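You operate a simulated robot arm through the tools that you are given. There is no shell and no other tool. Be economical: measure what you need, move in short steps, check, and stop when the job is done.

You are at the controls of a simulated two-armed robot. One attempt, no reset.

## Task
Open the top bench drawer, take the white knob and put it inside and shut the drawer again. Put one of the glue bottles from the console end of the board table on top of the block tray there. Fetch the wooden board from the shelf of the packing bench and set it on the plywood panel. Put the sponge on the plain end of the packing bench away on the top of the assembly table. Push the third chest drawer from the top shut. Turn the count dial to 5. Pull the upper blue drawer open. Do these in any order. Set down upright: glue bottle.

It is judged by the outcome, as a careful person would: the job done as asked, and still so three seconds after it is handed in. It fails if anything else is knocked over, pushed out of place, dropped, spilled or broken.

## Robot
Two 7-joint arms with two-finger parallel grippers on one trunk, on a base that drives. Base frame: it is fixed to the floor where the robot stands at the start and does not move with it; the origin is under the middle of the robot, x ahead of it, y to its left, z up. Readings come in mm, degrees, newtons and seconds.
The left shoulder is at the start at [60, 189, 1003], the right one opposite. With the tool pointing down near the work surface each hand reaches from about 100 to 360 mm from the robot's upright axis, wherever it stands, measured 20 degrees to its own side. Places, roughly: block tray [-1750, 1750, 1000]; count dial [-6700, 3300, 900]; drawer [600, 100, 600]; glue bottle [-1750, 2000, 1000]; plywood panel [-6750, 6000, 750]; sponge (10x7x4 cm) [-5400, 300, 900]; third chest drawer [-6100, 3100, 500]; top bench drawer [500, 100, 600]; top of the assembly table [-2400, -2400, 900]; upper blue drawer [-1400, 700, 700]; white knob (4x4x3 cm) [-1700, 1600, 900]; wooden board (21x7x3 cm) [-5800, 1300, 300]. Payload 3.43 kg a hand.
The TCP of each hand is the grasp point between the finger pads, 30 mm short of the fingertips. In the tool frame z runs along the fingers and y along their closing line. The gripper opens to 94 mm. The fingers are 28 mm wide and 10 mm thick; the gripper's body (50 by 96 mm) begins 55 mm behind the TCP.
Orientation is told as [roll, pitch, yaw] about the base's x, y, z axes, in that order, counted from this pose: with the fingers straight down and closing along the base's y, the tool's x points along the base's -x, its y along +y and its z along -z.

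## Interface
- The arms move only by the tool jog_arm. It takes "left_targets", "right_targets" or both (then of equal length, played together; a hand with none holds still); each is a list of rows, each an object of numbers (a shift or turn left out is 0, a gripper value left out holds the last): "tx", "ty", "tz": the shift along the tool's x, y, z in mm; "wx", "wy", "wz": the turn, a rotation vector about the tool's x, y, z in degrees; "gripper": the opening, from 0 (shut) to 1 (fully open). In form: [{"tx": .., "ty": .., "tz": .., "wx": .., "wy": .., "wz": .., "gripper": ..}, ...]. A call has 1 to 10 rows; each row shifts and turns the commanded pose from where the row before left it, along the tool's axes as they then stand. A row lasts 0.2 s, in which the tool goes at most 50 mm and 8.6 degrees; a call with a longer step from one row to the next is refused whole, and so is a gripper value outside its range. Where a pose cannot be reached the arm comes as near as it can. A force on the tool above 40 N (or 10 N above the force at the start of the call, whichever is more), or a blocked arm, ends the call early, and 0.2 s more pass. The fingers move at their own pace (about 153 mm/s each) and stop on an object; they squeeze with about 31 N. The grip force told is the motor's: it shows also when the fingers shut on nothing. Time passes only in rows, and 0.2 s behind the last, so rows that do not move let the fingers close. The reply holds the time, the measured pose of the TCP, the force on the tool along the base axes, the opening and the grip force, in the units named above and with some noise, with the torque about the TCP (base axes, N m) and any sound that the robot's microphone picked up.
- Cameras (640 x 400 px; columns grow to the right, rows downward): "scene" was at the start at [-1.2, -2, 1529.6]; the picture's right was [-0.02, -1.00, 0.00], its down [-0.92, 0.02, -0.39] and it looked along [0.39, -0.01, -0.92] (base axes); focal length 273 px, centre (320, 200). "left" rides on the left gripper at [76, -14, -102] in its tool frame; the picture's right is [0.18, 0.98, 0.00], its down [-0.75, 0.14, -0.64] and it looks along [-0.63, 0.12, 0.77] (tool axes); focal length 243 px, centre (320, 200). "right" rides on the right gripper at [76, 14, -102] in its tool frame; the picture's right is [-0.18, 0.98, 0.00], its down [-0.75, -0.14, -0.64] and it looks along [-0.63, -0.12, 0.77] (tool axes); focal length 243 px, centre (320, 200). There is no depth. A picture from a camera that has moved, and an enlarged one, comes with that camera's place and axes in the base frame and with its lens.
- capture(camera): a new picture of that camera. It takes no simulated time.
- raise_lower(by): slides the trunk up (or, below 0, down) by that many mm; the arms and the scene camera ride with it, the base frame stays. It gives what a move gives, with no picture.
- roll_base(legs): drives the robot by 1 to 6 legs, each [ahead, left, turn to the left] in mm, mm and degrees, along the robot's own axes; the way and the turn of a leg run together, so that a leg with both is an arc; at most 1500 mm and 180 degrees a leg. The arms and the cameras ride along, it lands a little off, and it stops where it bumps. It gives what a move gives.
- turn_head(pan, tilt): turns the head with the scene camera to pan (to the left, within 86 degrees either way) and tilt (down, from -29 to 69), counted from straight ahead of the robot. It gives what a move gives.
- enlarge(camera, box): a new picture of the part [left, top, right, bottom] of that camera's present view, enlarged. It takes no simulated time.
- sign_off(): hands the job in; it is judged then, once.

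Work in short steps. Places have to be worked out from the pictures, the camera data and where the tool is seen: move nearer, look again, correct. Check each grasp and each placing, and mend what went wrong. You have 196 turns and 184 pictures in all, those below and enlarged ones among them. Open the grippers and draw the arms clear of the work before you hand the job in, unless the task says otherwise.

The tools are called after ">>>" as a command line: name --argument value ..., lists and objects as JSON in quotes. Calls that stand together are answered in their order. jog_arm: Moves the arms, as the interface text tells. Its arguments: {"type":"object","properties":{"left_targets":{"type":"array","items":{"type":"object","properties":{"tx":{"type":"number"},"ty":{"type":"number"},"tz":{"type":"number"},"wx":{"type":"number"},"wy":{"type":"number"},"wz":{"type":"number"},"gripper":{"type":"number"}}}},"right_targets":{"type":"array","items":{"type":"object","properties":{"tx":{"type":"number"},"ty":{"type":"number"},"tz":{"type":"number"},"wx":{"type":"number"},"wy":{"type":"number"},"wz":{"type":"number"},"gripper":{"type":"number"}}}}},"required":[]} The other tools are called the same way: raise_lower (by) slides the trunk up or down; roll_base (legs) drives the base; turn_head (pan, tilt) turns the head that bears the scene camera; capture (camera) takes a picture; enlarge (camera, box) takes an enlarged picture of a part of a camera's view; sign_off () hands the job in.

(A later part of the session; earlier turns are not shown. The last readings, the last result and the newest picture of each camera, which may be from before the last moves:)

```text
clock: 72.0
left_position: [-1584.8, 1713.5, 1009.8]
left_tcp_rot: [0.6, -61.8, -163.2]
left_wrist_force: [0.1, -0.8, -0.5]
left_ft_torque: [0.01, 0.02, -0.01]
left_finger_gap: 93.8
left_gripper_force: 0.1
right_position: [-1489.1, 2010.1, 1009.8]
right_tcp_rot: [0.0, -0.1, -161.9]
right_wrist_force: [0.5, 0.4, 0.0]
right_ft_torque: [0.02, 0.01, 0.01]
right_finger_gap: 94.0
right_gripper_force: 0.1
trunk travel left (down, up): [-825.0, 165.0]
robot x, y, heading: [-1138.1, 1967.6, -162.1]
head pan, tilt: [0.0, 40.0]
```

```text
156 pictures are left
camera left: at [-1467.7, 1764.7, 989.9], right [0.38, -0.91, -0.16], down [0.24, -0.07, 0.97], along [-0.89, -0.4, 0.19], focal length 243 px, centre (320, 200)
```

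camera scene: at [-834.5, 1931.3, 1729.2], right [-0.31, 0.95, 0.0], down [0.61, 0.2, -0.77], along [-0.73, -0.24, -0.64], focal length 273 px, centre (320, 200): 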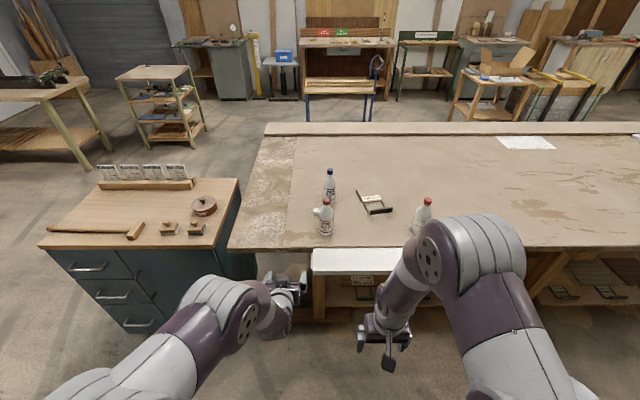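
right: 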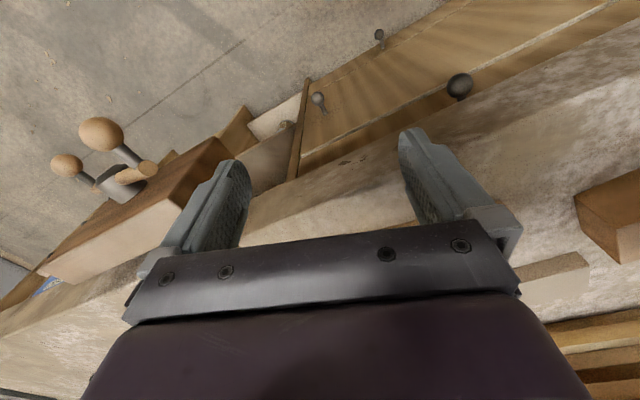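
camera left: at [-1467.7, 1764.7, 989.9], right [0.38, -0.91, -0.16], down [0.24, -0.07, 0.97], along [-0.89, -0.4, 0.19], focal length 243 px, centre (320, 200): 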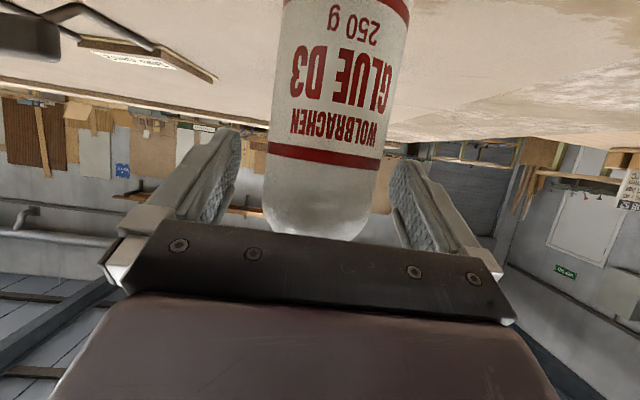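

The bottle is centred between the pads at TCP depth. I close, and meanwhile lift and draw back the right hand so it won't hit the other bottle.

>>> jog_arm --left_targets '[{"gripper": 0}, {}, {}, {}, {}]' --right_targets '[{"tz": -35, "tx": 25}, {"tz": -35, "tx": 25}, {"tz": -35, "tx": 25}, {"tz": -35, "tx": 25}, {"tz": -35, "tx": 25}]'

>>> raise_lower --by 60

>>> capture --camera "left"

>>> capture --camera "scene"

```text
clock: 73.2
left_position: [-1585.1, 1713.1, 1009.6]
left_tcp_rot: [0.7, -61.7, -163.3]
left_wrist_force: [0.4, -0.4, -2.9]
left_ft_torque: [-0.01, 0.01, -0.01]
left_finger_gap: 59.6
left_gripper_force: 31.3
right_position: [-1398.5, 2029.4, 1178.9]
right_tcp_rot: [0.1, 0.1, -161.9]
right_wrist_force: [0.3, -0.7, 0.5]
right_ft_torque: [0.01, 0.02, 0.0]
right_finger_gap: 94.0
right_gripper_force: 0.1
right hand out of reach, approached as far as the arm can: row 4, 5
trunk travel left (down, up): [-825.0, 165.0]
robot x, y, heading: [-1141.0, 1964.0, -162.0]
head pan, tilt: [0.0, 40.0]
```

```text
clock: 74.2
left_position: [-1583.2, 1713.5, 1068.3]
left_tcp_rot: [0.7, -61.8, -163.3]
left_wrist_force: [-0.2, 0.2, -2.9]
left_ft_torque: [-0.04, 0.08, 0.0]
left_finger_gap: 59.3
left_gripper_force: 30.7
right_position: [-1396.3, 2032.1, 1238.7]
right_tcp_rot: [0.1, -0.1, -161.9]
right_wrist_force: [0.2, -0.2, 0.1]
right_ft_torque: [0.03, 0.0, 0.04]
right_finger_gap: 94.0
right_gripper_force: 0.2
trunk travel left (down, up): [-885.0, 105.0]
robot x, y, heading: [-1139.4, 1960.3, -162.0]
head pan, tilt: [0.0, 40.0]
```

```text
155 pictures are left
camera left: at [-1468.1, 1764.5, 1049.6], right [0.38, -0.91, -0.16], down [0.24, -0.07, 0.97], along [-0.9, -0.4, 0.19], focal length 243 px, centre (320, 200)
```

left: 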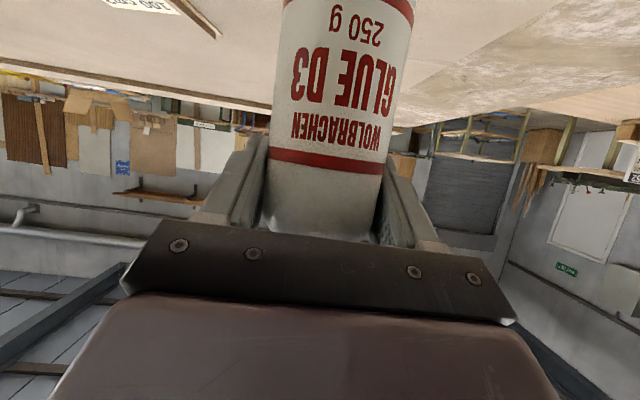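

```text
154 pictures are left
camera scene: at [-1164.9, 1955.1, 1774.1], right [-0.31, 0.95, 0.0], down [0.61, 0.2, -0.77], along [-0.73, -0.24, -0.64], focal length 273 px, centre (320, 200)
```

scene: 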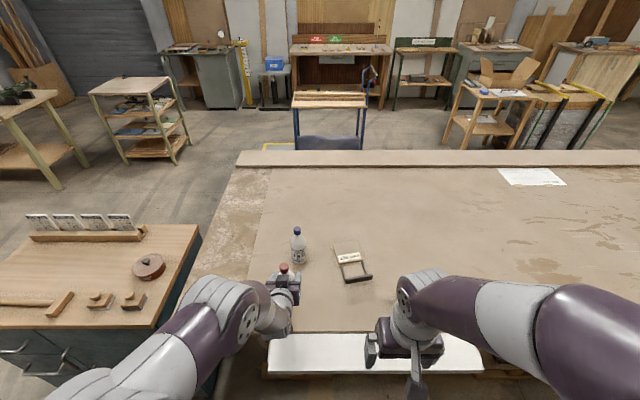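

Bottle held and lifted 60. I zoom on the tray for exact location.

>>> enlarge --camera "scene" --box '[270, 220, 430, 320]'

```text
4.00 times, centred on (350, 270) of scene
camera zoom: at [-1164.9, 1955.1, 1774.1], right [-0.31, 0.95, 0.0], down [0.61, 0.2, -0.77], along [-0.73, -0.24, -0.64], focal length 1091 px, centre (200, -80)
```

zoom: 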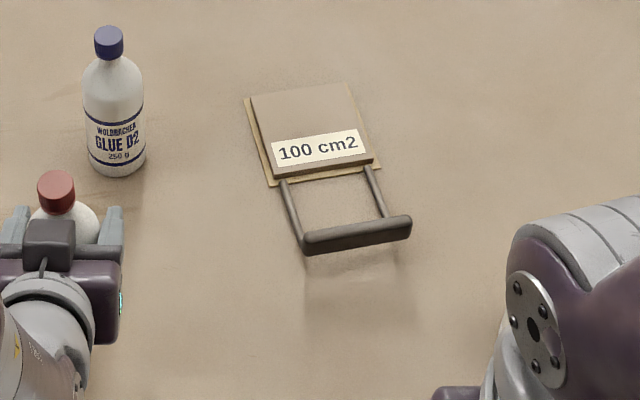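

The tray block's top centre is about (−1863, 1840, 920). I shift right 207 mm, ahead 60, then extend the arm horizontally 120 mm (keeping the torso clear of the white slab).

>>> roll_base --legs '[[0, -207, 0], [60, 0, 0]]'

>>> jog_arm --left_targets '[{"tz": 21.2, "tx": -11.3}, {"tz": 21.2, "tx": -11.3}, {"tz": 21.2, "tx": -11.3}, {"tz": 21.2, "tx": -11.3}, {"tz": 21.2, "tx": -11.3}, {}]'

>>> capture --camera "scene"

>>> capture --camera "left"

```text
clock: 76.4
left_position: [-1701.0, 1894.7, 1070.9]
left_tcp_rot: [0.7, -62.0, -163.3]
left_wrist_force: [1.4, 0.2, -3.0]
left_ft_torque: [0.03, 0.02, -0.01]
left_finger_gap: 59.4
left_gripper_force: 30.9
right_position: [-1513.0, 2211.8, 1240.0]
right_tcp_rot: [-0.1, -0.3, -161.9]
right_wrist_force: [0.9, 0.5, -0.1]
right_ft_torque: [0.0, 0.02, 0.01]
right_finger_gap: 93.8
right_gripper_force: 0.1
trunk travel left (down, up): [-885.0, 105.0]
robot x, y, heading: [-1263.7, 2143.9, -162.0]
head pan, tilt: [0.0, 40.0]
```

```text
clock: 77.8
left_position: [-1820.6, 1857.6, 1067.4]
left_tcp_rot: [0.7, -61.6, -163.3]
left_wrist_force: [-0.3, 0.0, -3.0]
left_ft_torque: [0.0, -0.03, -0.02]
left_finger_gap: 59.8
left_gripper_force: 31.0
right_position: [-1518.5, 2211.2, 1238.3]
right_tcp_rot: [-0.1, 0.0, -161.9]
right_wrist_force: [0.4, -0.6, 0.6]
right_ft_torque: [0.01, 0.0, 0.02]
right_finger_gap: 94.0
right_gripper_force: 0.1
trunk travel left (down, up): [-885.0, 105.0]
robot x, y, heading: [-1267.6, 2143.9, -162.0]
head pan, tilt: [0.0, 40.0]
```

```text
152 pictures are left
camera scene: at [-1286.6, 2135.8, 1774.1], right [-0.31, 0.95, 0.0], down [0.61, 0.2, -0.77], along [-0.73, -0.24, -0.64], focal length 273 px, centre (320, 200)
```

scene: 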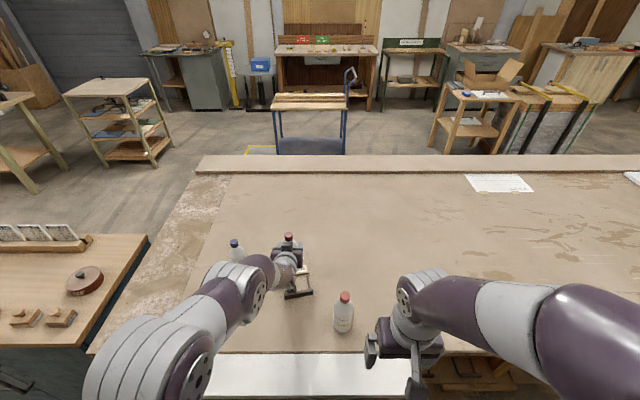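

```text
151 pictures are left
camera left: at [-1704.4, 1909.8, 1048.9], right [0.38, -0.91, -0.16], down [0.24, -0.07, 0.97], along [-0.9, -0.4, 0.19], focal length 243 px, centre (320, 200)
```

left: 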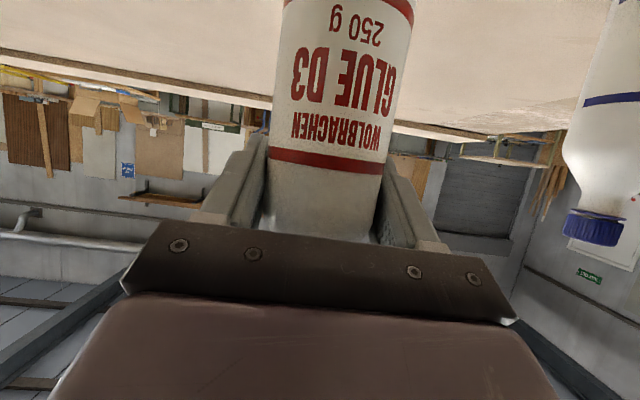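

I extend another 45 mm and left 4 mm, then lower toward the tray.

>>> jog_arm --left_targets '[{"tz": 20.5, "tx": -10.9}, {"tz": 20.5, "tx": -10.9}, {}]'

>>> raise_lower --by -25

>>> enlarge --camera "scene" --box '[220, 210, 380, 310]'

```text
clock: 78.6
left_position: [-1864.2, 1845.8, 1069.2]
left_tcp_rot: [0.8, -61.8, -163.4]
left_wrist_force: [-0.3, -0.1, -3.0]
left_ft_torque: [0.02, 0.03, 0.01]
left_finger_gap: 59.2
left_gripper_force: 31.0
right_position: [-1516.9, 2212.3, 1238.7]
right_tcp_rot: [0.0, -0.1, -161.9]
right_wrist_force: [-0.3, 0.1, -0.2]
right_ft_torque: [0.02, 0.01, 0.01]
right_finger_gap: 94.1
right_gripper_force: 0.2
trunk travel left (down, up): [-885.0, 105.0]
robot x, y, heading: [-1261.5, 2145.3, -162.0]
head pan, tilt: [0.0, 40.0]
```

```text
clock: 79.3
left_position: [-1864.8, 1846.0, 1042.2]
left_tcp_rot: [0.7, -61.7, -163.3]
left_wrist_force: [0.0, 0.6, -2.8]
left_ft_torque: [-0.02, 0.01, 0.01]
left_finger_gap: 59.5
left_gripper_force: 31.1
right_position: [-1518.1, 2210.5, 1214.3]
right_tcp_rot: [0.0, -0.1, -161.9]
right_wrist_force: [0.0, -0.2, -1.2]
right_ft_torque: [0.03, 0.01, -0.03]
right_finger_gap: 94.1
right_gripper_force: 0.0
trunk travel left (down, up): [-860.0, 130.0]
robot x, y, heading: [-1261.7, 2142.4, -162.1]
head pan, tilt: [0.0, 40.0]
```

```text
4.00 times, centred on (300, 260) of scene
camera zoom: at [-1285.9, 2135.8, 1749.1], right [-0.31, 0.95, 0.0], down [0.61, 0.2, -0.77], along [-0.73, -0.24, -0.64], focal length 1091 px, centre (400, -40)
```

zoom: 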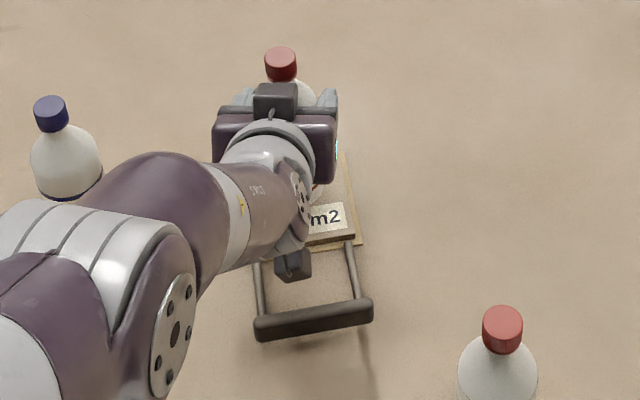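

The bottle should now be above the block. I lower gently and watch the force.

>>> raise_lower --by -7

>>> raise_lower --by -4

>>> raise_lower --by -3

```text
clock: 79.8
left_position: [-1865.2, 1845.5, 1035.2]
left_tcp_rot: [0.7, -61.6, -163.4]
left_wrist_force: [-0.9, -0.4, -2.8]
left_ft_torque: [-0.01, 0.02, -0.02]
left_finger_gap: 59.0
left_gripper_force: 31.0
right_position: [-1518.1, 2211.4, 1207.4]
right_tcp_rot: [-0.1, 0.1, -161.9]
right_wrist_force: [0.2, -0.1, -0.1]
right_ft_torque: [-0.02, -0.01, 0.01]
right_finger_gap: 94.0
right_gripper_force: 0.0
trunk travel left (down, up): [-853.0, 137.0]
robot x, y, heading: [-1258.5, 2147.0, -161.9]
head pan, tilt: [0.0, 40.0]
```

```text
clock: 80.4
left_position: [-1865.3, 1844.6, 1031.3]
left_tcp_rot: [0.7, -61.7, -163.3]
left_wrist_force: [0.0, 0.8, -2.8]
left_ft_torque: [0.03, 0.04, -0.02]
left_finger_gap: 59.5
left_gripper_force: 31.3
right_position: [-1518.1, 2211.7, 1202.2]
right_tcp_rot: [0.1, 0.0, -161.8]
right_wrist_force: [0.5, -0.2, -0.3]
right_ft_torque: [-0.01, 0.0, 0.03]
right_finger_gap: 94.0
right_gripper_force: 0.0
trunk travel left (down, up): [-849.0, 141.0]
robot x, y, heading: [-1265.6, 2144.8, -161.9]
head pan, tilt: [0.0, 40.0]
```

```text
clock: 80.9
left_position: [-1865.0, 1845.2, 1029.1]
left_tcp_rot: [0.7, -61.7, -163.3]
left_wrist_force: [0.1, -0.6, -3.3]
left_ft_torque: [0.02, 0.01, 0.0]
left_finger_gap: 59.4
left_gripper_force: 31.0
right_position: [-1517.2, 2211.1, 1199.3]
right_tcp_rot: [0.0, 0.0, -161.9]
right_wrist_force: [0.1, 0.2, -0.1]
right_ft_torque: [0.04, -0.02, -0.01]
right_finger_gap: 93.8
right_gripper_force: 0.1
trunk travel left (down, up): [-846.0, 144.0]
robot x, y, heading: [-1265.9, 2146.9, -162.1]
head pan, tilt: [0.0, 40.0]
```

No contact yet; I continue in 3 mm steps.

>>> raise_lower --by -3

>>> raise_lower --by -3

>>> raise_lower --by -3

>>> capture --camera "left"

```text
clock: 81.4
left_position: [-1866.6, 1845.6, 1025.7]
left_tcp_rot: [0.7, -61.7, -163.3]
left_wrist_force: [0.4, 0.0, -1.7]
left_ft_torque: [0.04, -0.04, 0.03]
left_finger_gap: 59.5
left_gripper_force: 31.1
right_position: [-1517.9, 2211.4, 1196.9]
right_tcp_rot: [0.0, -0.1, -161.8]
right_wrist_force: [-0.1, 0.0, 0.1]
right_ft_torque: [-0.05, 0.01, -0.01]
right_finger_gap: 94.1
right_gripper_force: 0.0
trunk travel left (down, up): [-843.0, 147.0]
robot x, y, heading: [-1261.3, 2142.5, -161.8]
head pan, tilt: [0.0, 40.0]
```

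```text
clock: 81.9
left_position: [-1865.4, 1844.4, 1023.2]
left_tcp_rot: [0.7, -61.7, -163.2]
left_wrist_force: [-0.2, -0.1, -2.5]
left_ft_torque: [-0.01, 0.01, 0.0]
left_finger_gap: 59.7
left_gripper_force: 31.2
right_position: [-1518.1, 2210.6, 1192.7]
right_tcp_rot: [-0.1, -0.1, -161.9]
right_wrist_force: [0.0, -0.3, -0.5]
right_ft_torque: [-0.01, 0.0, 0.04]
right_finger_gap: 93.8
right_gripper_force: 0.0
trunk travel left (down, up): [-840.0, 150.0]
robot x, y, heading: [-1263.6, 2146.9, -162.0]
head pan, tilt: [0.0, 40.0]
```

```text
clock: 82.4
left_position: [-1865.8, 1846.3, 1020.2]
left_tcp_rot: [0.7, -61.7, -163.3]
left_wrist_force: [0.0, 1.1, -2.1]
left_ft_torque: [0.0, 0.01, 0.01]
left_finger_gap: 59.6
left_gripper_force: 31.0
right_position: [-1518.1, 2210.8, 1190.4]
right_tcp_rot: [-0.1, 0.0, -161.8]
right_wrist_force: [-0.3, 0.6, -1.6]
right_ft_torque: [0.0, 0.03, 0.02]
right_finger_gap: 94.0
right_gripper_force: 0.1
trunk travel left (down, up): [-837.0, 153.0]
robot x, y, heading: [-1262.7, 2148.3, -161.9]
head pan, tilt: [0.0, 40.0]
```

```text
149 pictures are left
camera left: at [-1748.5, 1896.5, 1000.6], right [0.38, -0.91, -0.16], down [0.24, -0.07, 0.97], along [-0.9, -0.4, 0.19], focal length 243 px, centre (320, 200)
```

left: 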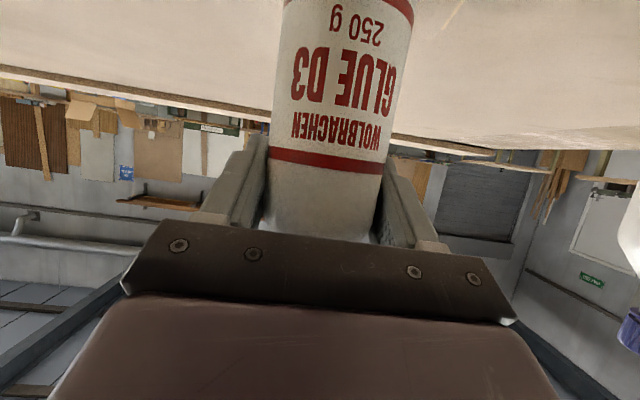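

>>> raise_lower --by -2

>>> raise_lower --by -2

>>> enlarge --camera "scene" --box '[240, 200, 360, 275]'

```text
clock: 83.0
left_position: [-1864.8, 1845.2, 1020.4]
left_tcp_rot: [0.7, -61.9, -163.3]
left_wrist_force: [0.2, -0.8, 4.1]
left_ft_torque: [-0.1, -0.22, -0.01]
left_finger_gap: 59.6
left_gripper_force: 31.2
right_position: [-1516.5, 2211.6, 1189.6]
right_tcp_rot: [0.0, -0.1, -162.0]
right_wrist_force: [0.1, 0.6, -0.9]
right_ft_torque: [0.02, 0.01, -0.01]
right_finger_gap: 94.3
right_gripper_force: 0.1
trunk travel left (down, up): [-835.0, 155.0]
robot x, y, heading: [-1260.3, 2144.8, -161.7]
head pan, tilt: [0.0, 40.0]
```

```text
clock: 83.5
left_position: [-1864.9, 1845.8, 1021.0]
left_tcp_rot: [0.7, -62.0, -163.3]
left_wrist_force: [-0.1, -1.9, 14.4]
left_ft_torque: [-0.11, -0.37, -0.06]
left_finger_gap: 59.5
left_gripper_force: 30.9
right_position: [-1516.6, 2212.4, 1188.2]
right_tcp_rot: [0.0, -0.1, -161.8]
right_wrist_force: [0.3, 1.2, 0.3]
right_ft_torque: [0.01, 0.05, 0.0]
right_finger_gap: 93.7
right_gripper_force: 0.0
trunk travel left (down, up): [-833.0, 157.0]
robot x, y, heading: [-1261.2, 2141.6, -162.3]
head pan, tilt: [0.0, 40.0]
```

```text
5.33 times, centred on (300, 238) of scene
camera zoom: at [-1283.2, 2136.9, 1722.3], right [-0.31, 0.95, 0.0], down [0.61, 0.2, -0.77], along [-0.73, -0.24, -0.64], focal length 1454 px, centre (427, 0)
```

zoom: 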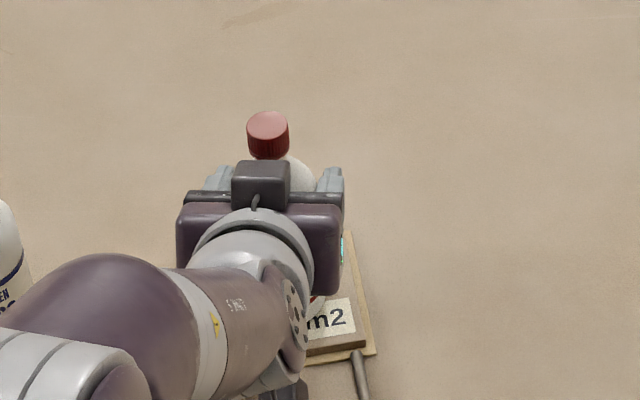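

Contact felt (tray ≈11 mm high). I relieve 2 mm, open and withdraw backward.

>>> raise_lower --by 2

>>> jog_arm --left_targets '[{"gripper": 1}, {}, {}, {"tz": -20}, {"tz": -30}, {"tz": -35}, {"tz": -35}, {"tz": -35}]'

>>> capture --camera "left"

>>> enlarge --camera "scene" --box '[220, 190, 380, 290]'

```text
clock: 84.0
left_position: [-1864.8, 1846.0, 1018.6]
left_tcp_rot: [0.7, -61.9, -163.4]
left_wrist_force: [-4.7, -2.2, 13.2]
left_ft_torque: [-0.22, 0.11, -0.04]
left_finger_gap: 59.2
left_gripper_force: 31.0
right_position: [-1517.0, 2211.9, 1188.2]
right_tcp_rot: [0.0, 0.0, -161.9]
right_wrist_force: [0.6, 0.5, 0.0]
right_ft_torque: [0.0, 0.0, 0.0]
right_finger_gap: 93.8
right_gripper_force: 0.0
trunk travel left (down, up): [-835.0, 155.0]
robot x, y, heading: [-1262.1, 2146.2, -162.0]
head pan, tilt: [0.0, 40.0]
```

```text
clock: 85.8
left_position: [-1732.7, 1886.7, 1093.4]
left_tcp_rot: [0.7, -61.8, -163.3]
left_wrist_force: [-0.2, -0.3, 0.0]
left_ft_torque: [0.0, 0.01, -0.02]
left_finger_gap: 94.1
left_gripper_force: 0.1
right_position: [-1515.5, 2211.9, 1189.0]
right_tcp_rot: [0.0, -0.1, -161.9]
right_wrist_force: [1.0, 0.1, -0.1]
right_ft_torque: [-0.01, -0.01, 0.0]
right_finger_gap: 93.8
right_gripper_force: 0.1
trunk travel left (down, up): [-835.0, 155.0]
robot x, y, heading: [-1263.5, 2144.0, -161.7]
head pan, tilt: [0.0, 40.0]
```

```text
147 pictures are left
camera left: at [-1616.3, 1939.0, 1073.6], right [0.38, -0.91, -0.16], down [0.24, -0.07, 0.97], along [-0.89, -0.4, 0.19], focal length 243 px, centre (320, 200)
```

left: 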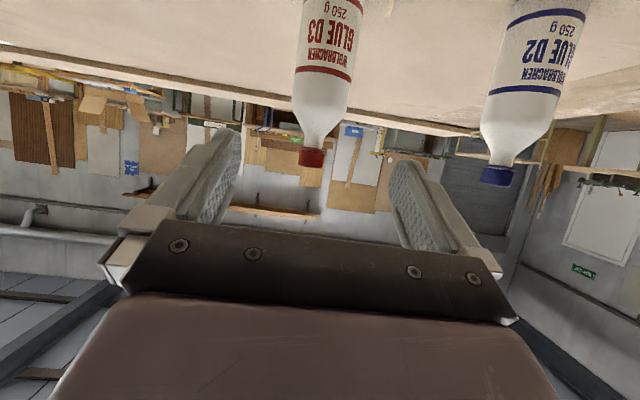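

```text
4.00 times, centred on (300, 240) of scene
camera zoom: at [-1283.5, 2136.5, 1724.1], right [-0.31, 0.95, 0.0], down [0.61, 0.2, -0.77], along [-0.73, -0.24, -0.64], focal length 1091 px, centre (400, 40)
```

zoom: 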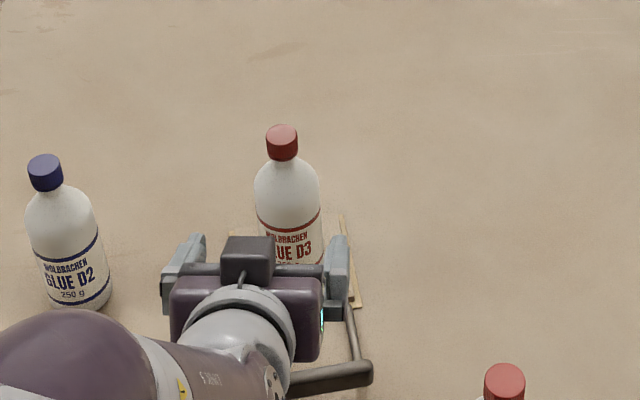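

Red bottle stands upright on the tray. Next the white knob at about (−1679, 1649, 915): I steepen the left hand to about −45°, retract slightly, and shift the base left 240.

>>> jog_arm --left_targets '[{"wy": 8.5, "tz": -18, "tx": 10}, {"wy": 8.5, "tz": -16, "tx": 13}, {}]'

>>> roll_base --legs '[[0, 243, 0]]'

>>> capture --camera "left"

>>> capture --camera "scene"

```text
clock: 86.6
left_position: [-1695.1, 1898.3, 1090.7]
left_tcp_rot: [0.5, -44.6, -163.1]
left_wrist_force: [-0.2, 0.6, -0.8]
left_ft_torque: [0.02, -0.04, 0.0]
left_finger_gap: 94.1
left_gripper_force: 0.0
right_position: [-1518.9, 2211.8, 1189.1]
right_tcp_rot: [0.0, 0.0, -161.9]
right_wrist_force: [0.0, -0.8, 0.6]
right_ft_torque: [-0.03, -0.02, -0.02]
right_finger_gap: 94.0
right_gripper_force: 0.1
trunk travel left (down, up): [-835.0, 155.0]
robot x, y, heading: [-1261.1, 2144.5, -161.9]
head pan, tilt: [0.0, 40.0]
```

```text
clock: 88.4
left_position: [-1619.2, 1668.4, 1090.4]
left_tcp_rot: [0.4, -44.9, -162.9]
left_wrist_force: [-0.2, -0.4, 0.0]
left_ft_torque: [-0.01, 0.02, 0.01]
left_finger_gap: 94.1
left_gripper_force: 0.0
right_position: [-1443.6, 1981.9, 1188.6]
right_tcp_rot: [0.0, 0.0, -161.7]
right_wrist_force: [-0.4, 0.6, 0.6]
right_ft_torque: [0.02, 0.02, 0.02]
right_finger_gap: 94.0
right_gripper_force: 0.0
trunk travel left (down, up): [-835.0, 155.0]
robot x, y, heading: [-1192.1, 1915.4, -161.5]
head pan, tilt: [0.0, 40.0]
```

```text
145 pictures are left
camera left: at [-1503.3, 1720.9, 1109.5], right [0.42, -0.9, -0.12], down [-0.04, -0.15, 0.99], along [-0.91, -0.41, -0.1], focal length 243 px, centre (320, 200)
```

left: 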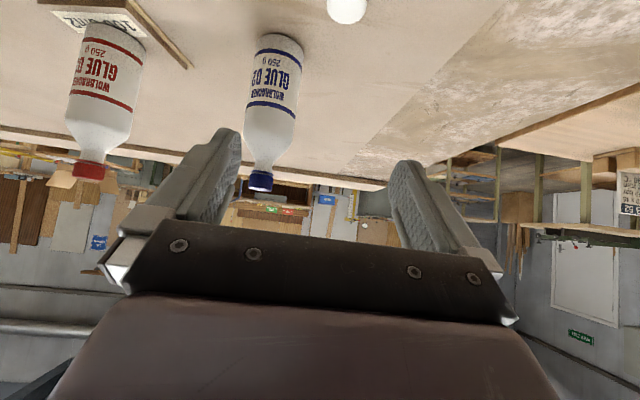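

```text
144 pictures are left
camera scene: at [-1210.9, 1907.5, 1724.1], right [-0.31, 0.95, 0.0], down [0.61, 0.2, -0.77], along [-0.73, -0.24, -0.64], focal length 273 px, centre (320, 200)
```

scene: 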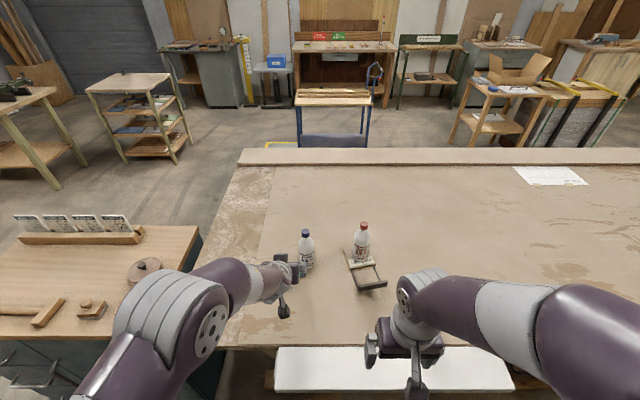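

The knob bearing gives (−1681, 1642, 917). I extend the arm 58 mm forward and lower the trunk 110, then check.

>>> jog_arm --left_targets '[{"tz": 20.5, "tx": -20.5}, {"tz": 20.5, "tx": -20.5, "ty": 4}, {}]'

>>> raise_lower --by -105

>>> capture --camera "left"

>>> enlarge --camera "scene" --box '[220, 210, 380, 310]'

```text
clock: 89.2
left_position: [-1673.2, 1645.8, 1091.3]
left_tcp_rot: [0.5, -44.8, -162.7]
left_wrist_force: [-0.1, 0.4, -0.2]
left_ft_torque: [-0.01, 0.02, -0.02]
left_finger_gap: 94.0
left_gripper_force: 0.1
right_position: [-1441.9, 1980.8, 1188.1]
right_tcp_rot: [0.0, -0.1, -161.6]
right_wrist_force: [-0.4, -0.1, -1.1]
right_ft_torque: [0.02, 0.02, -0.01]
right_finger_gap: 94.3
right_gripper_force: 0.1
trunk travel left (down, up): [-835.0, 155.0]
robot x, y, heading: [-1184.2, 1911.5, -162.0]
head pan, tilt: [0.0, 40.0]
```

```text
clock: 90.5
left_position: [-1673.9, 1646.9, 986.0]
left_tcp_rot: [0.6, -44.8, -162.8]
left_wrist_force: [-0.1, -0.3, 0.3]
left_ft_torque: [0.01, 0.0, 0.01]
left_finger_gap: 94.3
left_gripper_force: 0.0
right_position: [-1443.1, 1980.7, 1082.9]
right_tcp_rot: [0.0, 0.0, -161.6]
right_wrist_force: [-0.5, -0.4, 0.2]
right_ft_torque: [0.0, 0.0, -0.02]
right_finger_gap: 93.9
right_gripper_force: 0.1
trunk travel left (down, up): [-730.0, 260.0]
robot x, y, heading: [-1188.2, 1912.7, -162.0]
head pan, tilt: [0.0, 40.0]
```

```text
143 pictures are left
camera left: at [-1557.2, 1699.0, 1004.1], right [0.42, -0.9, -0.12], down [-0.04, -0.15, 0.99], along [-0.91, -0.41, -0.1], focal length 243 px, centre (320, 200)
```

left: 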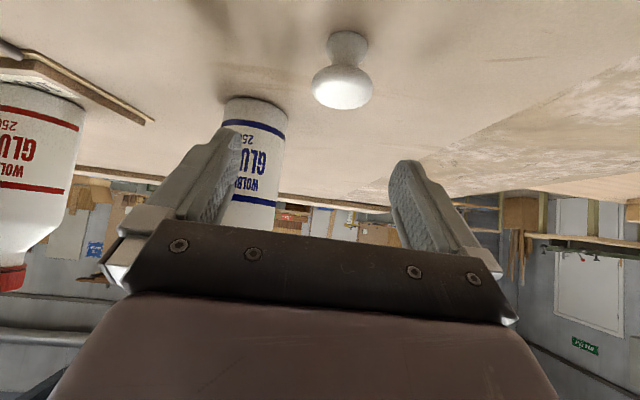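

```text
4.00 times, centred on (300, 260) of scene
camera zoom: at [-1210.5, 1906.4, 1619.2], right [-0.31, 0.95, 0.0], down [0.61, 0.2, -0.77], along [-0.73, -0.24, -0.64], focal length 1091 px, centre (400, -40)
```

zoom: 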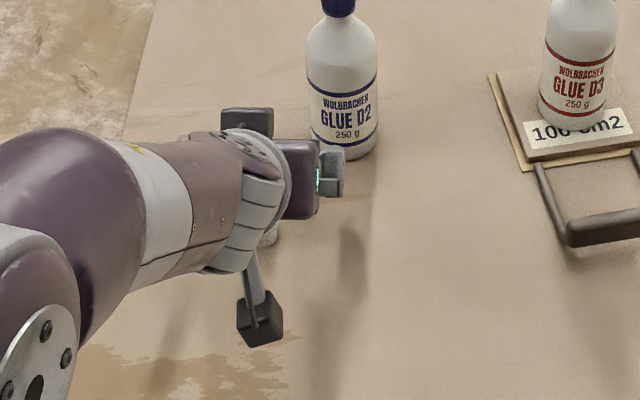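

The knob stands at about (−1668, 1644), head near z 930. I back 8 mm and descend 47.

>>> jog_arm --left_targets '[{"tz": -5.7, "tx": 5.7}, {}]'

>>> raise_lower --by -47

>>> capture --camera "left"

```text
clock: 91.2
left_position: [-1666.5, 1649.9, 984.6]
left_tcp_rot: [0.5, -44.7, -162.9]
left_wrist_force: [0.8, -0.1, -0.4]
left_ft_torque: [-0.02, 0.01, 0.0]
left_finger_gap: 94.1
left_gripper_force: 0.1
right_position: [-1442.3, 1981.0, 1083.6]
right_tcp_rot: [0.0, 0.0, -161.7]
right_wrist_force: [0.0, -0.1, -0.8]
right_ft_torque: [0.01, 0.0, -0.01]
right_finger_gap: 93.9
right_gripper_force: 0.0
trunk travel left (down, up): [-730.0, 260.0]
robot x, y, heading: [-1187.2, 1911.4, -161.8]
head pan, tilt: [0.0, 40.0]
```

```text
clock: 92.0
left_position: [-1666.4, 1649.7, 942.0]
left_tcp_rot: [0.4, -45.1, -162.8]
left_wrist_force: [-0.9, -0.8, 14.8]
left_ft_torque: [0.62, 0.41, 0.18]
left_finger_gap: 93.4
left_gripper_force: 0.1
right_position: [-1443.0, 1982.8, 1037.2]
right_tcp_rot: [0.0, -0.1, -161.7]
right_wrist_force: [0.4, 0.1, 0.3]
right_ft_torque: [0.0, 0.01, 0.01]
right_finger_gap: 93.8
right_gripper_force: 0.0
trunk travel left (down, up): [-683.0, 307.0]
robot x, y, heading: [-1188.8, 1915.8, -161.9]
head pan, tilt: [0.0, 40.0]
```

```text
141 pictures are left
camera left: at [-1550.0, 1701.7, 959.1], right [0.42, -0.9, -0.13], down [-0.03, -0.15, 0.99], along [-0.91, -0.41, -0.09], focal length 243 px, centre (320, 200)
```

left: 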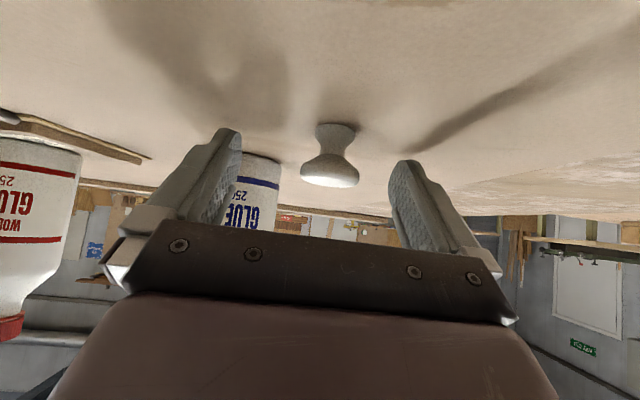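

I touched the table lightly; the knob is ~12–15 mm farther ahead and 6 mm left. I raise 4, shift, and close.

>>> raise_lower --by 4

>>> jog_arm --left_targets '[{"tz": 9, "tx": -10.5, "ty": 5}, {}, {"gripper": 0}, {}, {}, {}, {}]'

>>> capture --camera "left"

```text
clock: 92.6
left_position: [-1666.1, 1650.2, 941.5]
left_tcp_rot: [0.5, -44.7, -162.9]
left_wrist_force: [-3.2, -1.0, 4.2]
left_ft_torque: [0.19, 0.18, 0.16]
left_finger_gap: 93.9
left_gripper_force: 0.0
right_position: [-1443.0, 1981.5, 1040.4]
right_tcp_rot: [0.0, 0.0, -161.7]
right_wrist_force: [-0.4, 0.5, -0.1]
right_ft_torque: [-0.03, 0.02, 0.01]
right_finger_gap: 94.0
right_gripper_force: 0.1
trunk travel left (down, up): [-687.0, 303.0]
robot x, y, heading: [-1189.0, 1913.0, -161.9]
head pan, tilt: [0.0, 40.0]
```

```text
clock: 94.2
left_position: [-1677.4, 1641.2, 943.9]
left_tcp_rot: [0.5, -44.8, -162.7]
left_wrist_force: [0.8, 0.6, 0.1]
left_ft_torque: [0.01, -0.04, 0.04]
left_finger_gap: 0.0
left_gripper_force: 30.8
right_position: [-1442.1, 1981.6, 1041.1]
right_tcp_rot: [0.0, -0.1, -161.7]
right_wrist_force: [0.1, 0.5, 0.8]
right_ft_torque: [-0.04, -0.01, -0.04]
right_finger_gap: 94.2
right_gripper_force: 0.1
trunk travel left (down, up): [-687.0, 303.0]
robot x, y, heading: [-1186.3, 1917.6, -161.9]
head pan, tilt: [0.0, 40.0]
```

```text
140 pictures are left
camera left: at [-1561.0, 1692.6, 961.7], right [0.42, -0.9, -0.12], down [-0.04, -0.15, 0.99], along [-0.91, -0.41, -0.1], focal length 243 px, centre (320, 200)
```

left: 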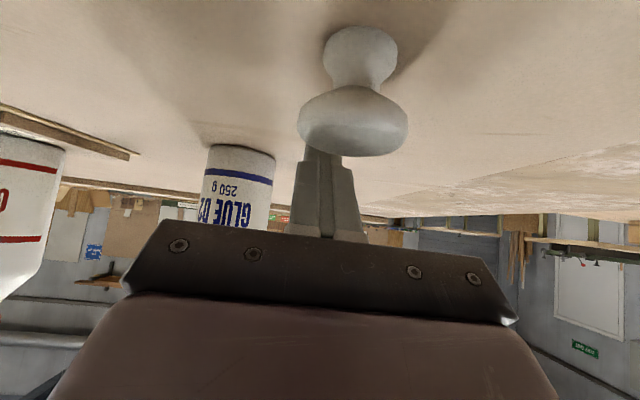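

The fingers pinched behind the knob and nudged it toward me; it still stands, now near (−1625, 1656). I raise, open, move back 55 and look again.

>>> raise_lower --by 60

>>> jog_arm --left_targets '[{"gripper": 1, "tz": -19.5, "tx": 19.5}, {"tz": -19.5, "tx": 19.5}, {}, {}]'

>>> capture --camera "left"

>>> enlarge --camera "scene" --box '[220, 210, 380, 310]'

```text
clock: 95.2
left_position: [-1676.7, 1641.6, 1002.3]
left_tcp_rot: [0.4, -44.7, -162.8]
left_wrist_force: [-1.0, -0.9, 0.4]
left_ft_torque: [-0.01, -0.03, -0.01]
left_finger_gap: 0.2
left_gripper_force: 30.9
right_position: [-1443.8, 1980.7, 1100.6]
right_tcp_rot: [0.0, 0.0, -161.7]
right_wrist_force: [0.3, 0.8, -0.1]
right_ft_torque: [-0.01, 0.01, -0.02]
right_finger_gap: 93.9
right_gripper_force: 0.0
trunk travel left (down, up): [-747.0, 243.0]
robot x, y, heading: [-1190.6, 1911.2, -161.9]
head pan, tilt: [0.0, 40.0]
```

```text
clock: 96.2
left_position: [-1634.0, 1656.6, 992.9]
left_tcp_rot: [0.5, -44.8, -162.7]
left_wrist_force: [0.4, 0.3, 0.1]
left_ft_torque: [-0.01, 0.01, 0.02]
left_finger_gap: 94.2
left_gripper_force: 0.0
left hand out of reach, approached as far as the arm can: row 2
right_position: [-1442.8, 1981.3, 1100.2]
right_tcp_rot: [0.0, 0.0, -161.8]
right_wrist_force: [0.4, 0.5, 0.5]
right_ft_torque: [0.01, -0.02, 0.0]
right_finger_gap: 94.1
right_gripper_force: 0.1
trunk travel left (down, up): [-747.0, 243.0]
robot x, y, heading: [-1188.0, 1913.4, -161.9]
head pan, tilt: [0.0, 40.0]
```

```text
139 pictures are left
camera left: at [-1517.2, 1708.3, 1012.4], right [0.42, -0.9, -0.12], down [-0.04, -0.15, 0.99], along [-0.91, -0.41, -0.1], focal length 243 px, centre (320, 200)
```

left: 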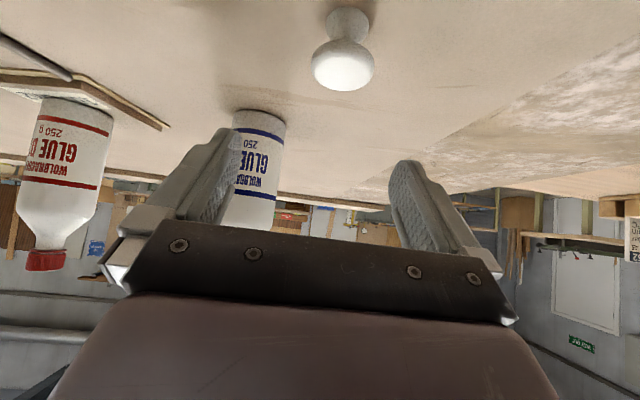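

```text
4.00 times, centred on (300, 260) of scene
camera zoom: at [-1209.8, 1906.5, 1636.1], right [-0.31, 0.95, 0.0], down [0.61, 0.2, -0.77], along [-0.73, -0.24, -0.64], focal length 1091 px, centre (400, -40)
```

zoom: 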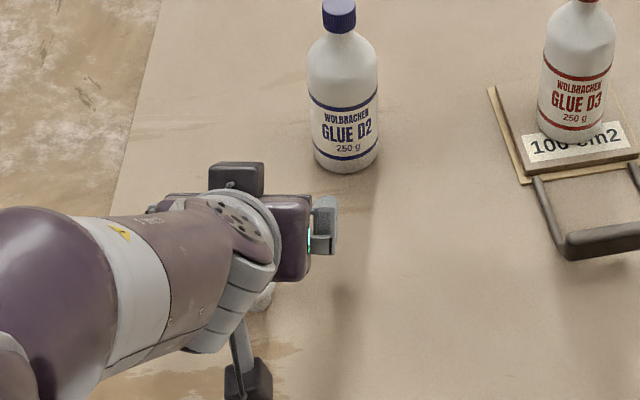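

At the head's height the pad centreline lies ~16 mm ahead of the TCP, which explains the slip. Knob is at (−1620, 1657), so I back the base 29 mm, left 4, and lower 49.

>>> roll_base --legs '[[-29, 4, 0]]'

>>> raise_lower --by -48

>>> capture --camera "left"

```text
clock: 97.0
left_position: [-1606.1, 1661.0, 991.7]
left_tcp_rot: [0.5, -44.7, -162.8]
left_wrist_force: [-0.9, 0.2, 0.2]
left_ft_torque: [0.01, -0.04, 0.0]
left_finger_gap: 94.0
left_gripper_force: 0.0
right_position: [-1417.1, 1986.4, 1100.5]
right_tcp_rot: [0.1, 0.1, -161.7]
right_wrist_force: [-1.3, 0.0, -0.4]
right_ft_torque: [-0.02, -0.04, 0.0]
right_finger_gap: 93.9
right_gripper_force: 0.1
trunk travel left (down, up): [-747.0, 243.0]
robot x, y, heading: [-1155.9, 1919.9, -161.8]
head pan, tilt: [0.0, 40.0]
```

```text
clock: 97.9
left_position: [-1606.1, 1661.9, 945.2]
left_tcp_rot: [0.5, -44.8, -163.0]
left_wrist_force: [0.5, -0.1, -0.7]
left_ft_torque: [0.01, 0.03, 0.03]
left_finger_gap: 94.2
left_gripper_force: 0.1
right_position: [-1414.3, 1984.7, 1052.6]
right_tcp_rot: [0.0, 0.0, -161.7]
right_wrist_force: [0.5, -0.5, 0.2]
right_ft_torque: [0.03, 0.01, -0.01]
right_finger_gap: 93.8
right_gripper_force: 0.1
trunk travel left (down, up): [-699.0, 291.0]
robot x, y, heading: [-1155.9, 1914.9, -161.8]
head pan, tilt: [0.0, 40.0]
```

```text
137 pictures are left
camera left: at [-1489.6, 1713.4, 964.0], right [0.42, -0.9, -0.12], down [-0.04, -0.15, 0.99], along [-0.91, -0.41, -0.1], focal length 243 px, centre (320, 200)
```

left: 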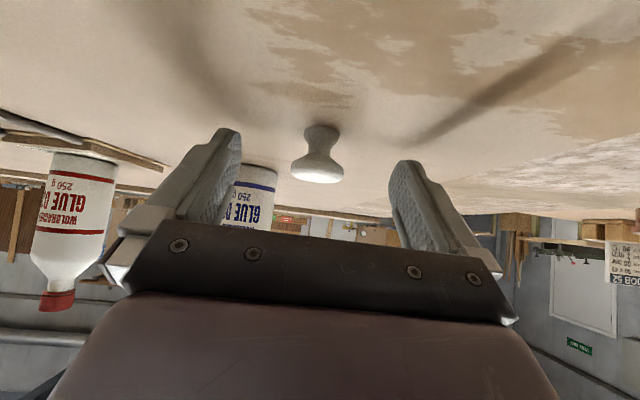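

The knob now lies on the pad line near the tips. I advance 4 mm along the fingers and close.

>>> jog_arm --left_targets '[{"tz": 4}, {}, {"gripper": 0.3}, {}, {}, {"gripper": 0}, {}, {}, {}]'

>>> capture --camera "left"

```text
clock: 99.9
left_position: [-1607.1, 1661.7, 942.8]
left_tcp_rot: [0.5, -44.7, -162.9]
left_wrist_force: [-0.2, 0.0, 0.0]
left_ft_torque: [0.0, 0.0, -0.02]
left_finger_gap: 30.0
left_gripper_force: 30.7
right_position: [-1413.5, 1986.9, 1052.1]
right_tcp_rot: [0.1, 0.0, -161.7]
right_wrist_force: [0.3, -0.8, -0.6]
right_ft_torque: [-0.03, 0.0, 0.01]
right_finger_gap: 94.1
right_gripper_force: 0.0
trunk travel left (down, up): [-699.0, 291.0]
robot x, y, heading: [-1159.1, 1921.0, -161.7]
head pan, tilt: [0.0, 40.0]
```

```text
136 pictures are left
camera left: at [-1491.9, 1712.6, 961.4], right [0.42, -0.9, -0.12], down [-0.04, -0.15, 0.99], along [-0.91, -0.41, -0.1], focal length 243 px, centre (320, 200)
```

left: 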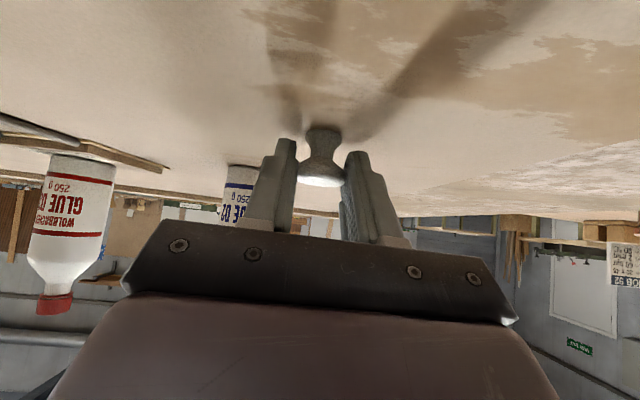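

Gripped (gap 30 mm). I lift 150 and check.

>>> raise_lower --by 150

>>> capture --camera "left"

>>> capture --camera "scene"

```text
clock: 101.7
left_position: [-1607.8, 1660.8, 1092.6]
left_tcp_rot: [0.6, -44.7, -163.0]
left_wrist_force: [-0.5, 0.2, -1.2]
left_ft_torque: [-0.01, 0.0, -0.04]
left_finger_gap: 29.8
left_gripper_force: 30.7
right_position: [-1413.9, 1985.3, 1202.9]
right_tcp_rot: [0.1, 0.0, -161.7]
right_wrist_force: [0.7, -1.0, 0.0]
right_ft_torque: [0.0, -0.01, -0.05]
right_finger_gap: 93.9
right_gripper_force: 0.1
trunk travel left (down, up): [-849.0, 141.0]
robot x, y, heading: [-1156.7, 1918.1, -161.6]
head pan, tilt: [0.0, 40.0]
```

```text
135 pictures are left
camera left: at [-1492.0, 1712.6, 1111.3], right [0.42, -0.9, -0.12], down [-0.04, -0.15, 0.99], along [-0.91, -0.41, -0.1], focal length 243 px, centre (320, 200)
```

left: 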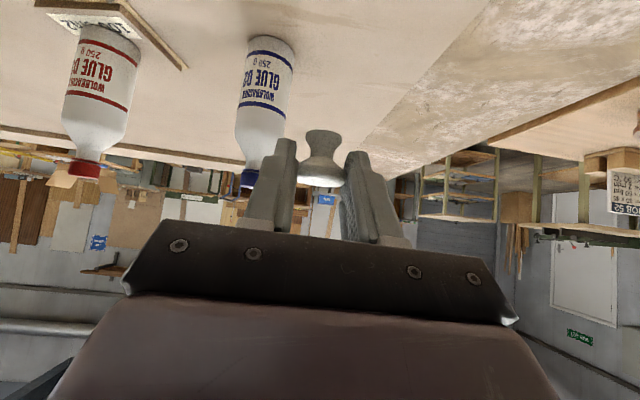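

```text
134 pictures are left
camera scene: at [-1182.0, 1911.6, 1738.1], right [-0.31, 0.95, 0.0], down [0.61, 0.2, -0.77], along [-0.73, -0.24, -0.64], focal length 273 px, centre (320, 200)
```

scene: 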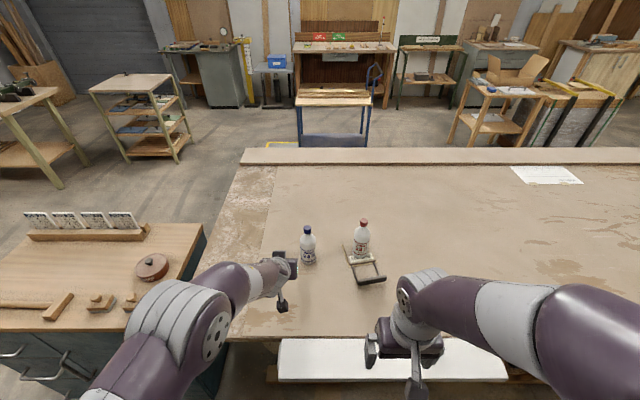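

The knob is held. I drive back to the bench: back off, turn, travel down the aisle, and turn to heading 18° facing the drawer.

>>> roll_base --legs '[[-330, 0, 0], [0, 0, 72], [1500, 0, 0], [800, 0, 0], [0, 0, 108]]'

>>> turn_head --pan 0 --tilt 35

>>> capture --camera "scene"

```text
clock: 122.4
left_position: [-394.8, -24.9, 1091.6]
left_tcp_rot: [0.5, -44.6, 16.3]
left_wrist_force: [0.0, 0.4, -0.7]
left_ft_torque: [0.01, -0.04, 0.01]
left_finger_gap: 30.0
left_gripper_force: 31.1
right_position: [-593.6, -347.9, 1202.9]
right_tcp_rot: [0.1, -0.1, 17.3]
right_wrist_force: [0.2, 0.3, -1.1]
right_ft_torque: [0.0, -0.01, 0.01]
right_finger_gap: 94.0
right_gripper_force: 0.0
trunk travel left (down, up): [-849.0, 141.0]
robot x, y, heading: [-849.6, -279.6, 17.3]
head pan, tilt: [0.0, 40.0]
```

```text
clock: 123.0
left_position: [-394.5, -25.6, 1094.1]
left_tcp_rot: [0.5, -44.8, 16.3]
left_wrist_force: [-0.3, 0.7, -0.3]
left_ft_torque: [-0.06, -0.04, 0.03]
left_finger_gap: 30.1
left_gripper_force: 31.1
right_position: [-593.3, -347.3, 1203.0]
right_tcp_rot: [0.0, 0.0, 17.5]
right_wrist_force: [-0.5, -0.1, -0.5]
right_ft_torque: [0.03, -0.03, 0.0]
right_finger_gap: 94.3
right_gripper_force: 0.0
trunk travel left (down, up): [-849.0, 141.0]
robot x, y, heading: [-846.9, -277.8, 17.2]
head pan, tilt: [0.0, 35.0]
```

```text
133 pictures are left
camera scene: at [-820.1, -269.7, 1745.6], right [0.3, -0.95, 0.0], down [-0.55, -0.17, -0.82], along [0.78, 0.24, -0.57], focal length 273 px, centre (320, 200)
```

scene: 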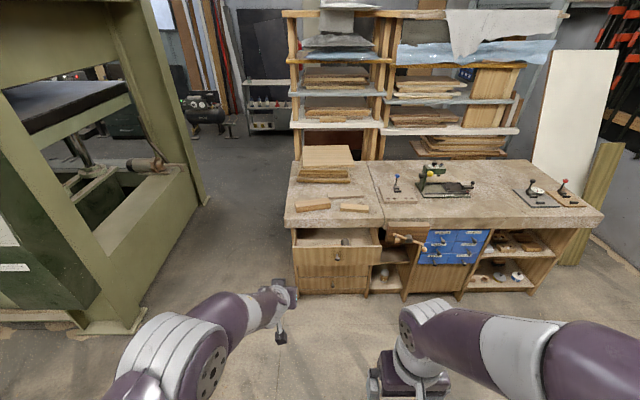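

>>> enlarge --camera "scene" --box '[260, 190, 420, 290]'

```text
4.00 times, centred on (340, 240) of scene
camera zoom: at [-820.1, -269.7, 1745.6], right [0.3, -0.95, 0.0], down [-0.55, -0.17, -0.82], along [0.78, 0.24, -0.57], focal length 1091 px, centre (240, 40)
```

zoom: 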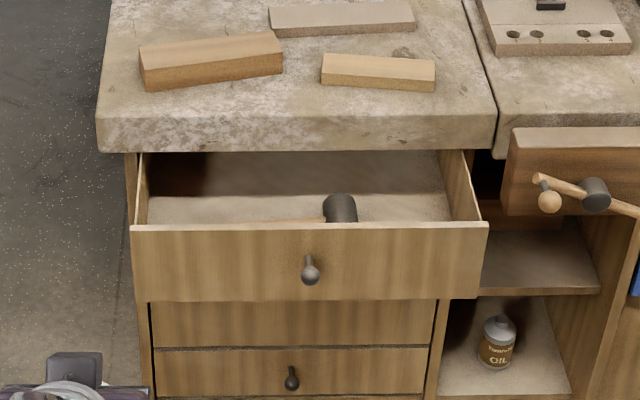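

The drawer holds a mallet; free space is on its right side, about (298, −152). I make the left hand nearly vertical and drive toward it, stopping 100 mm short.

>>> jog_arm --left_targets '[{"wy": 7.5, "tz": -13.4, "tx": 13.4}, {"wy": 7.5, "tz": -11.6, "tx": 15}, {"wy": 7.5, "tz": -9.5, "tx": 16.5}, {"wy": 7.5, "tz": -7.3, "tx": 17.6}, {"wy": 7.5, "tz": -4.9, "tx": 18.4}, {"wy": 7, "tz": -2.5, "tx": 18.8}, {}]'

>>> roll_base --legs '[[0, -324, 0], [640, 0, 0]]'

>>> turn_head --pan 15 --tilt 55

>>> capture --camera "scene"

>>> capture --camera "left"

```text
clock: 124.6
left_position: [-498.3, -54.9, 1093.8]
left_tcp_rot: [0.3, -0.1, 16.6]
left_wrist_force: [0.5, -0.7, 0.1]
left_ft_torque: [-0.01, 0.01, -0.01]
left_finger_gap: 29.6
left_gripper_force: 31.5
left hand out of reach, approached as far as the arm can: row 4
right_position: [-592.7, -346.9, 1202.8]
right_tcp_rot: [0.1, -0.1, 17.3]
right_wrist_force: [-0.1, -0.4, 0.0]
right_ft_torque: [0.02, -0.01, 0.01]
right_finger_gap: 94.0
right_gripper_force: 0.0
trunk travel left (down, up): [-849.0, 141.0]
robot x, y, heading: [-848.0, -279.0, 17.4]
head pan, tilt: [0.0, 35.0]
```

```text
clock: 129.9
left_position: [206.4, -177.8, 1094.4]
left_tcp_rot: [0.2, -0.3, 16.4]
left_wrist_force: [-0.2, 0.2, 0.2]
left_ft_torque: [0.01, 0.02, 0.02]
left_finger_gap: 29.8
left_gripper_force: 30.8
right_position: [109.2, -469.3, 1203.8]
right_tcp_rot: [0.0, -0.1, 17.2]
right_wrist_force: [-1.0, 0.5, -0.4]
right_ft_torque: [0.03, 0.0, -0.01]
right_finger_gap: 94.2
right_gripper_force: 0.0
trunk travel left (down, up): [-849.0, 141.0]
robot x, y, heading: [-140.7, -398.9, 17.1]
head pan, tilt: [0.0, 35.0]
```

```text
clock: 130.8
left_position: [206.7, -176.8, 1093.6]
left_tcp_rot: [0.3, -0.1, 16.4]
left_wrist_force: [0.1, -0.1, -0.4]
left_ft_torque: [0.01, 0.01, -0.01]
left_finger_gap: 29.7
left_gripper_force: 31.2
right_position: [110.3, -469.0, 1202.5]
right_tcp_rot: [-0.1, -0.1, 17.2]
right_wrist_force: [-0.3, 0.6, -0.5]
right_ft_torque: [-0.01, -0.02, -0.02]
right_finger_gap: 94.1
right_gripper_force: 0.0
trunk travel left (down, up): [-849.0, 141.0]
robot x, y, heading: [-143.1, -397.8, 17.2]
head pan, tilt: [15.0, 55.0]
```

```text
131 pictures are left
camera scene: at [-139.2, -378.8, 1717.5], right [0.53, -0.85, 0.0], down [-0.69, -0.44, -0.57], along [0.49, 0.31, -0.82], focal length 273 px, centre (320, 200)
```

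scene: 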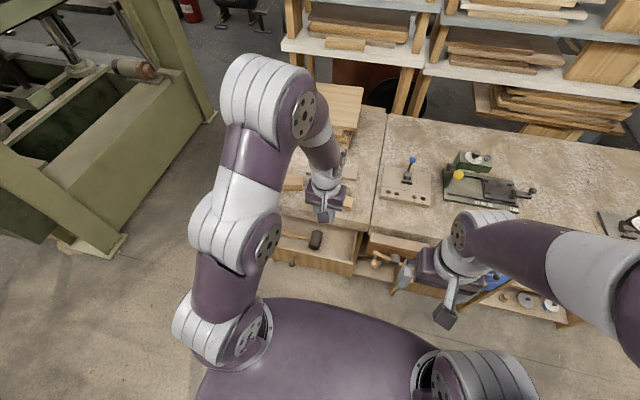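

```text
130 pictures are left
camera left: at [137.2, -213.4, 1195.8], right [-0.45, 0.89, 0.01], down [0.68, 0.34, 0.65], along [0.57, 0.3, -0.76], focal length 243 px, centre (320, 200)
```

left: 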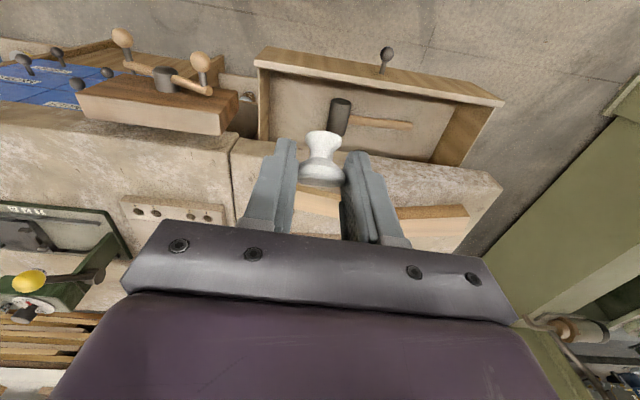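

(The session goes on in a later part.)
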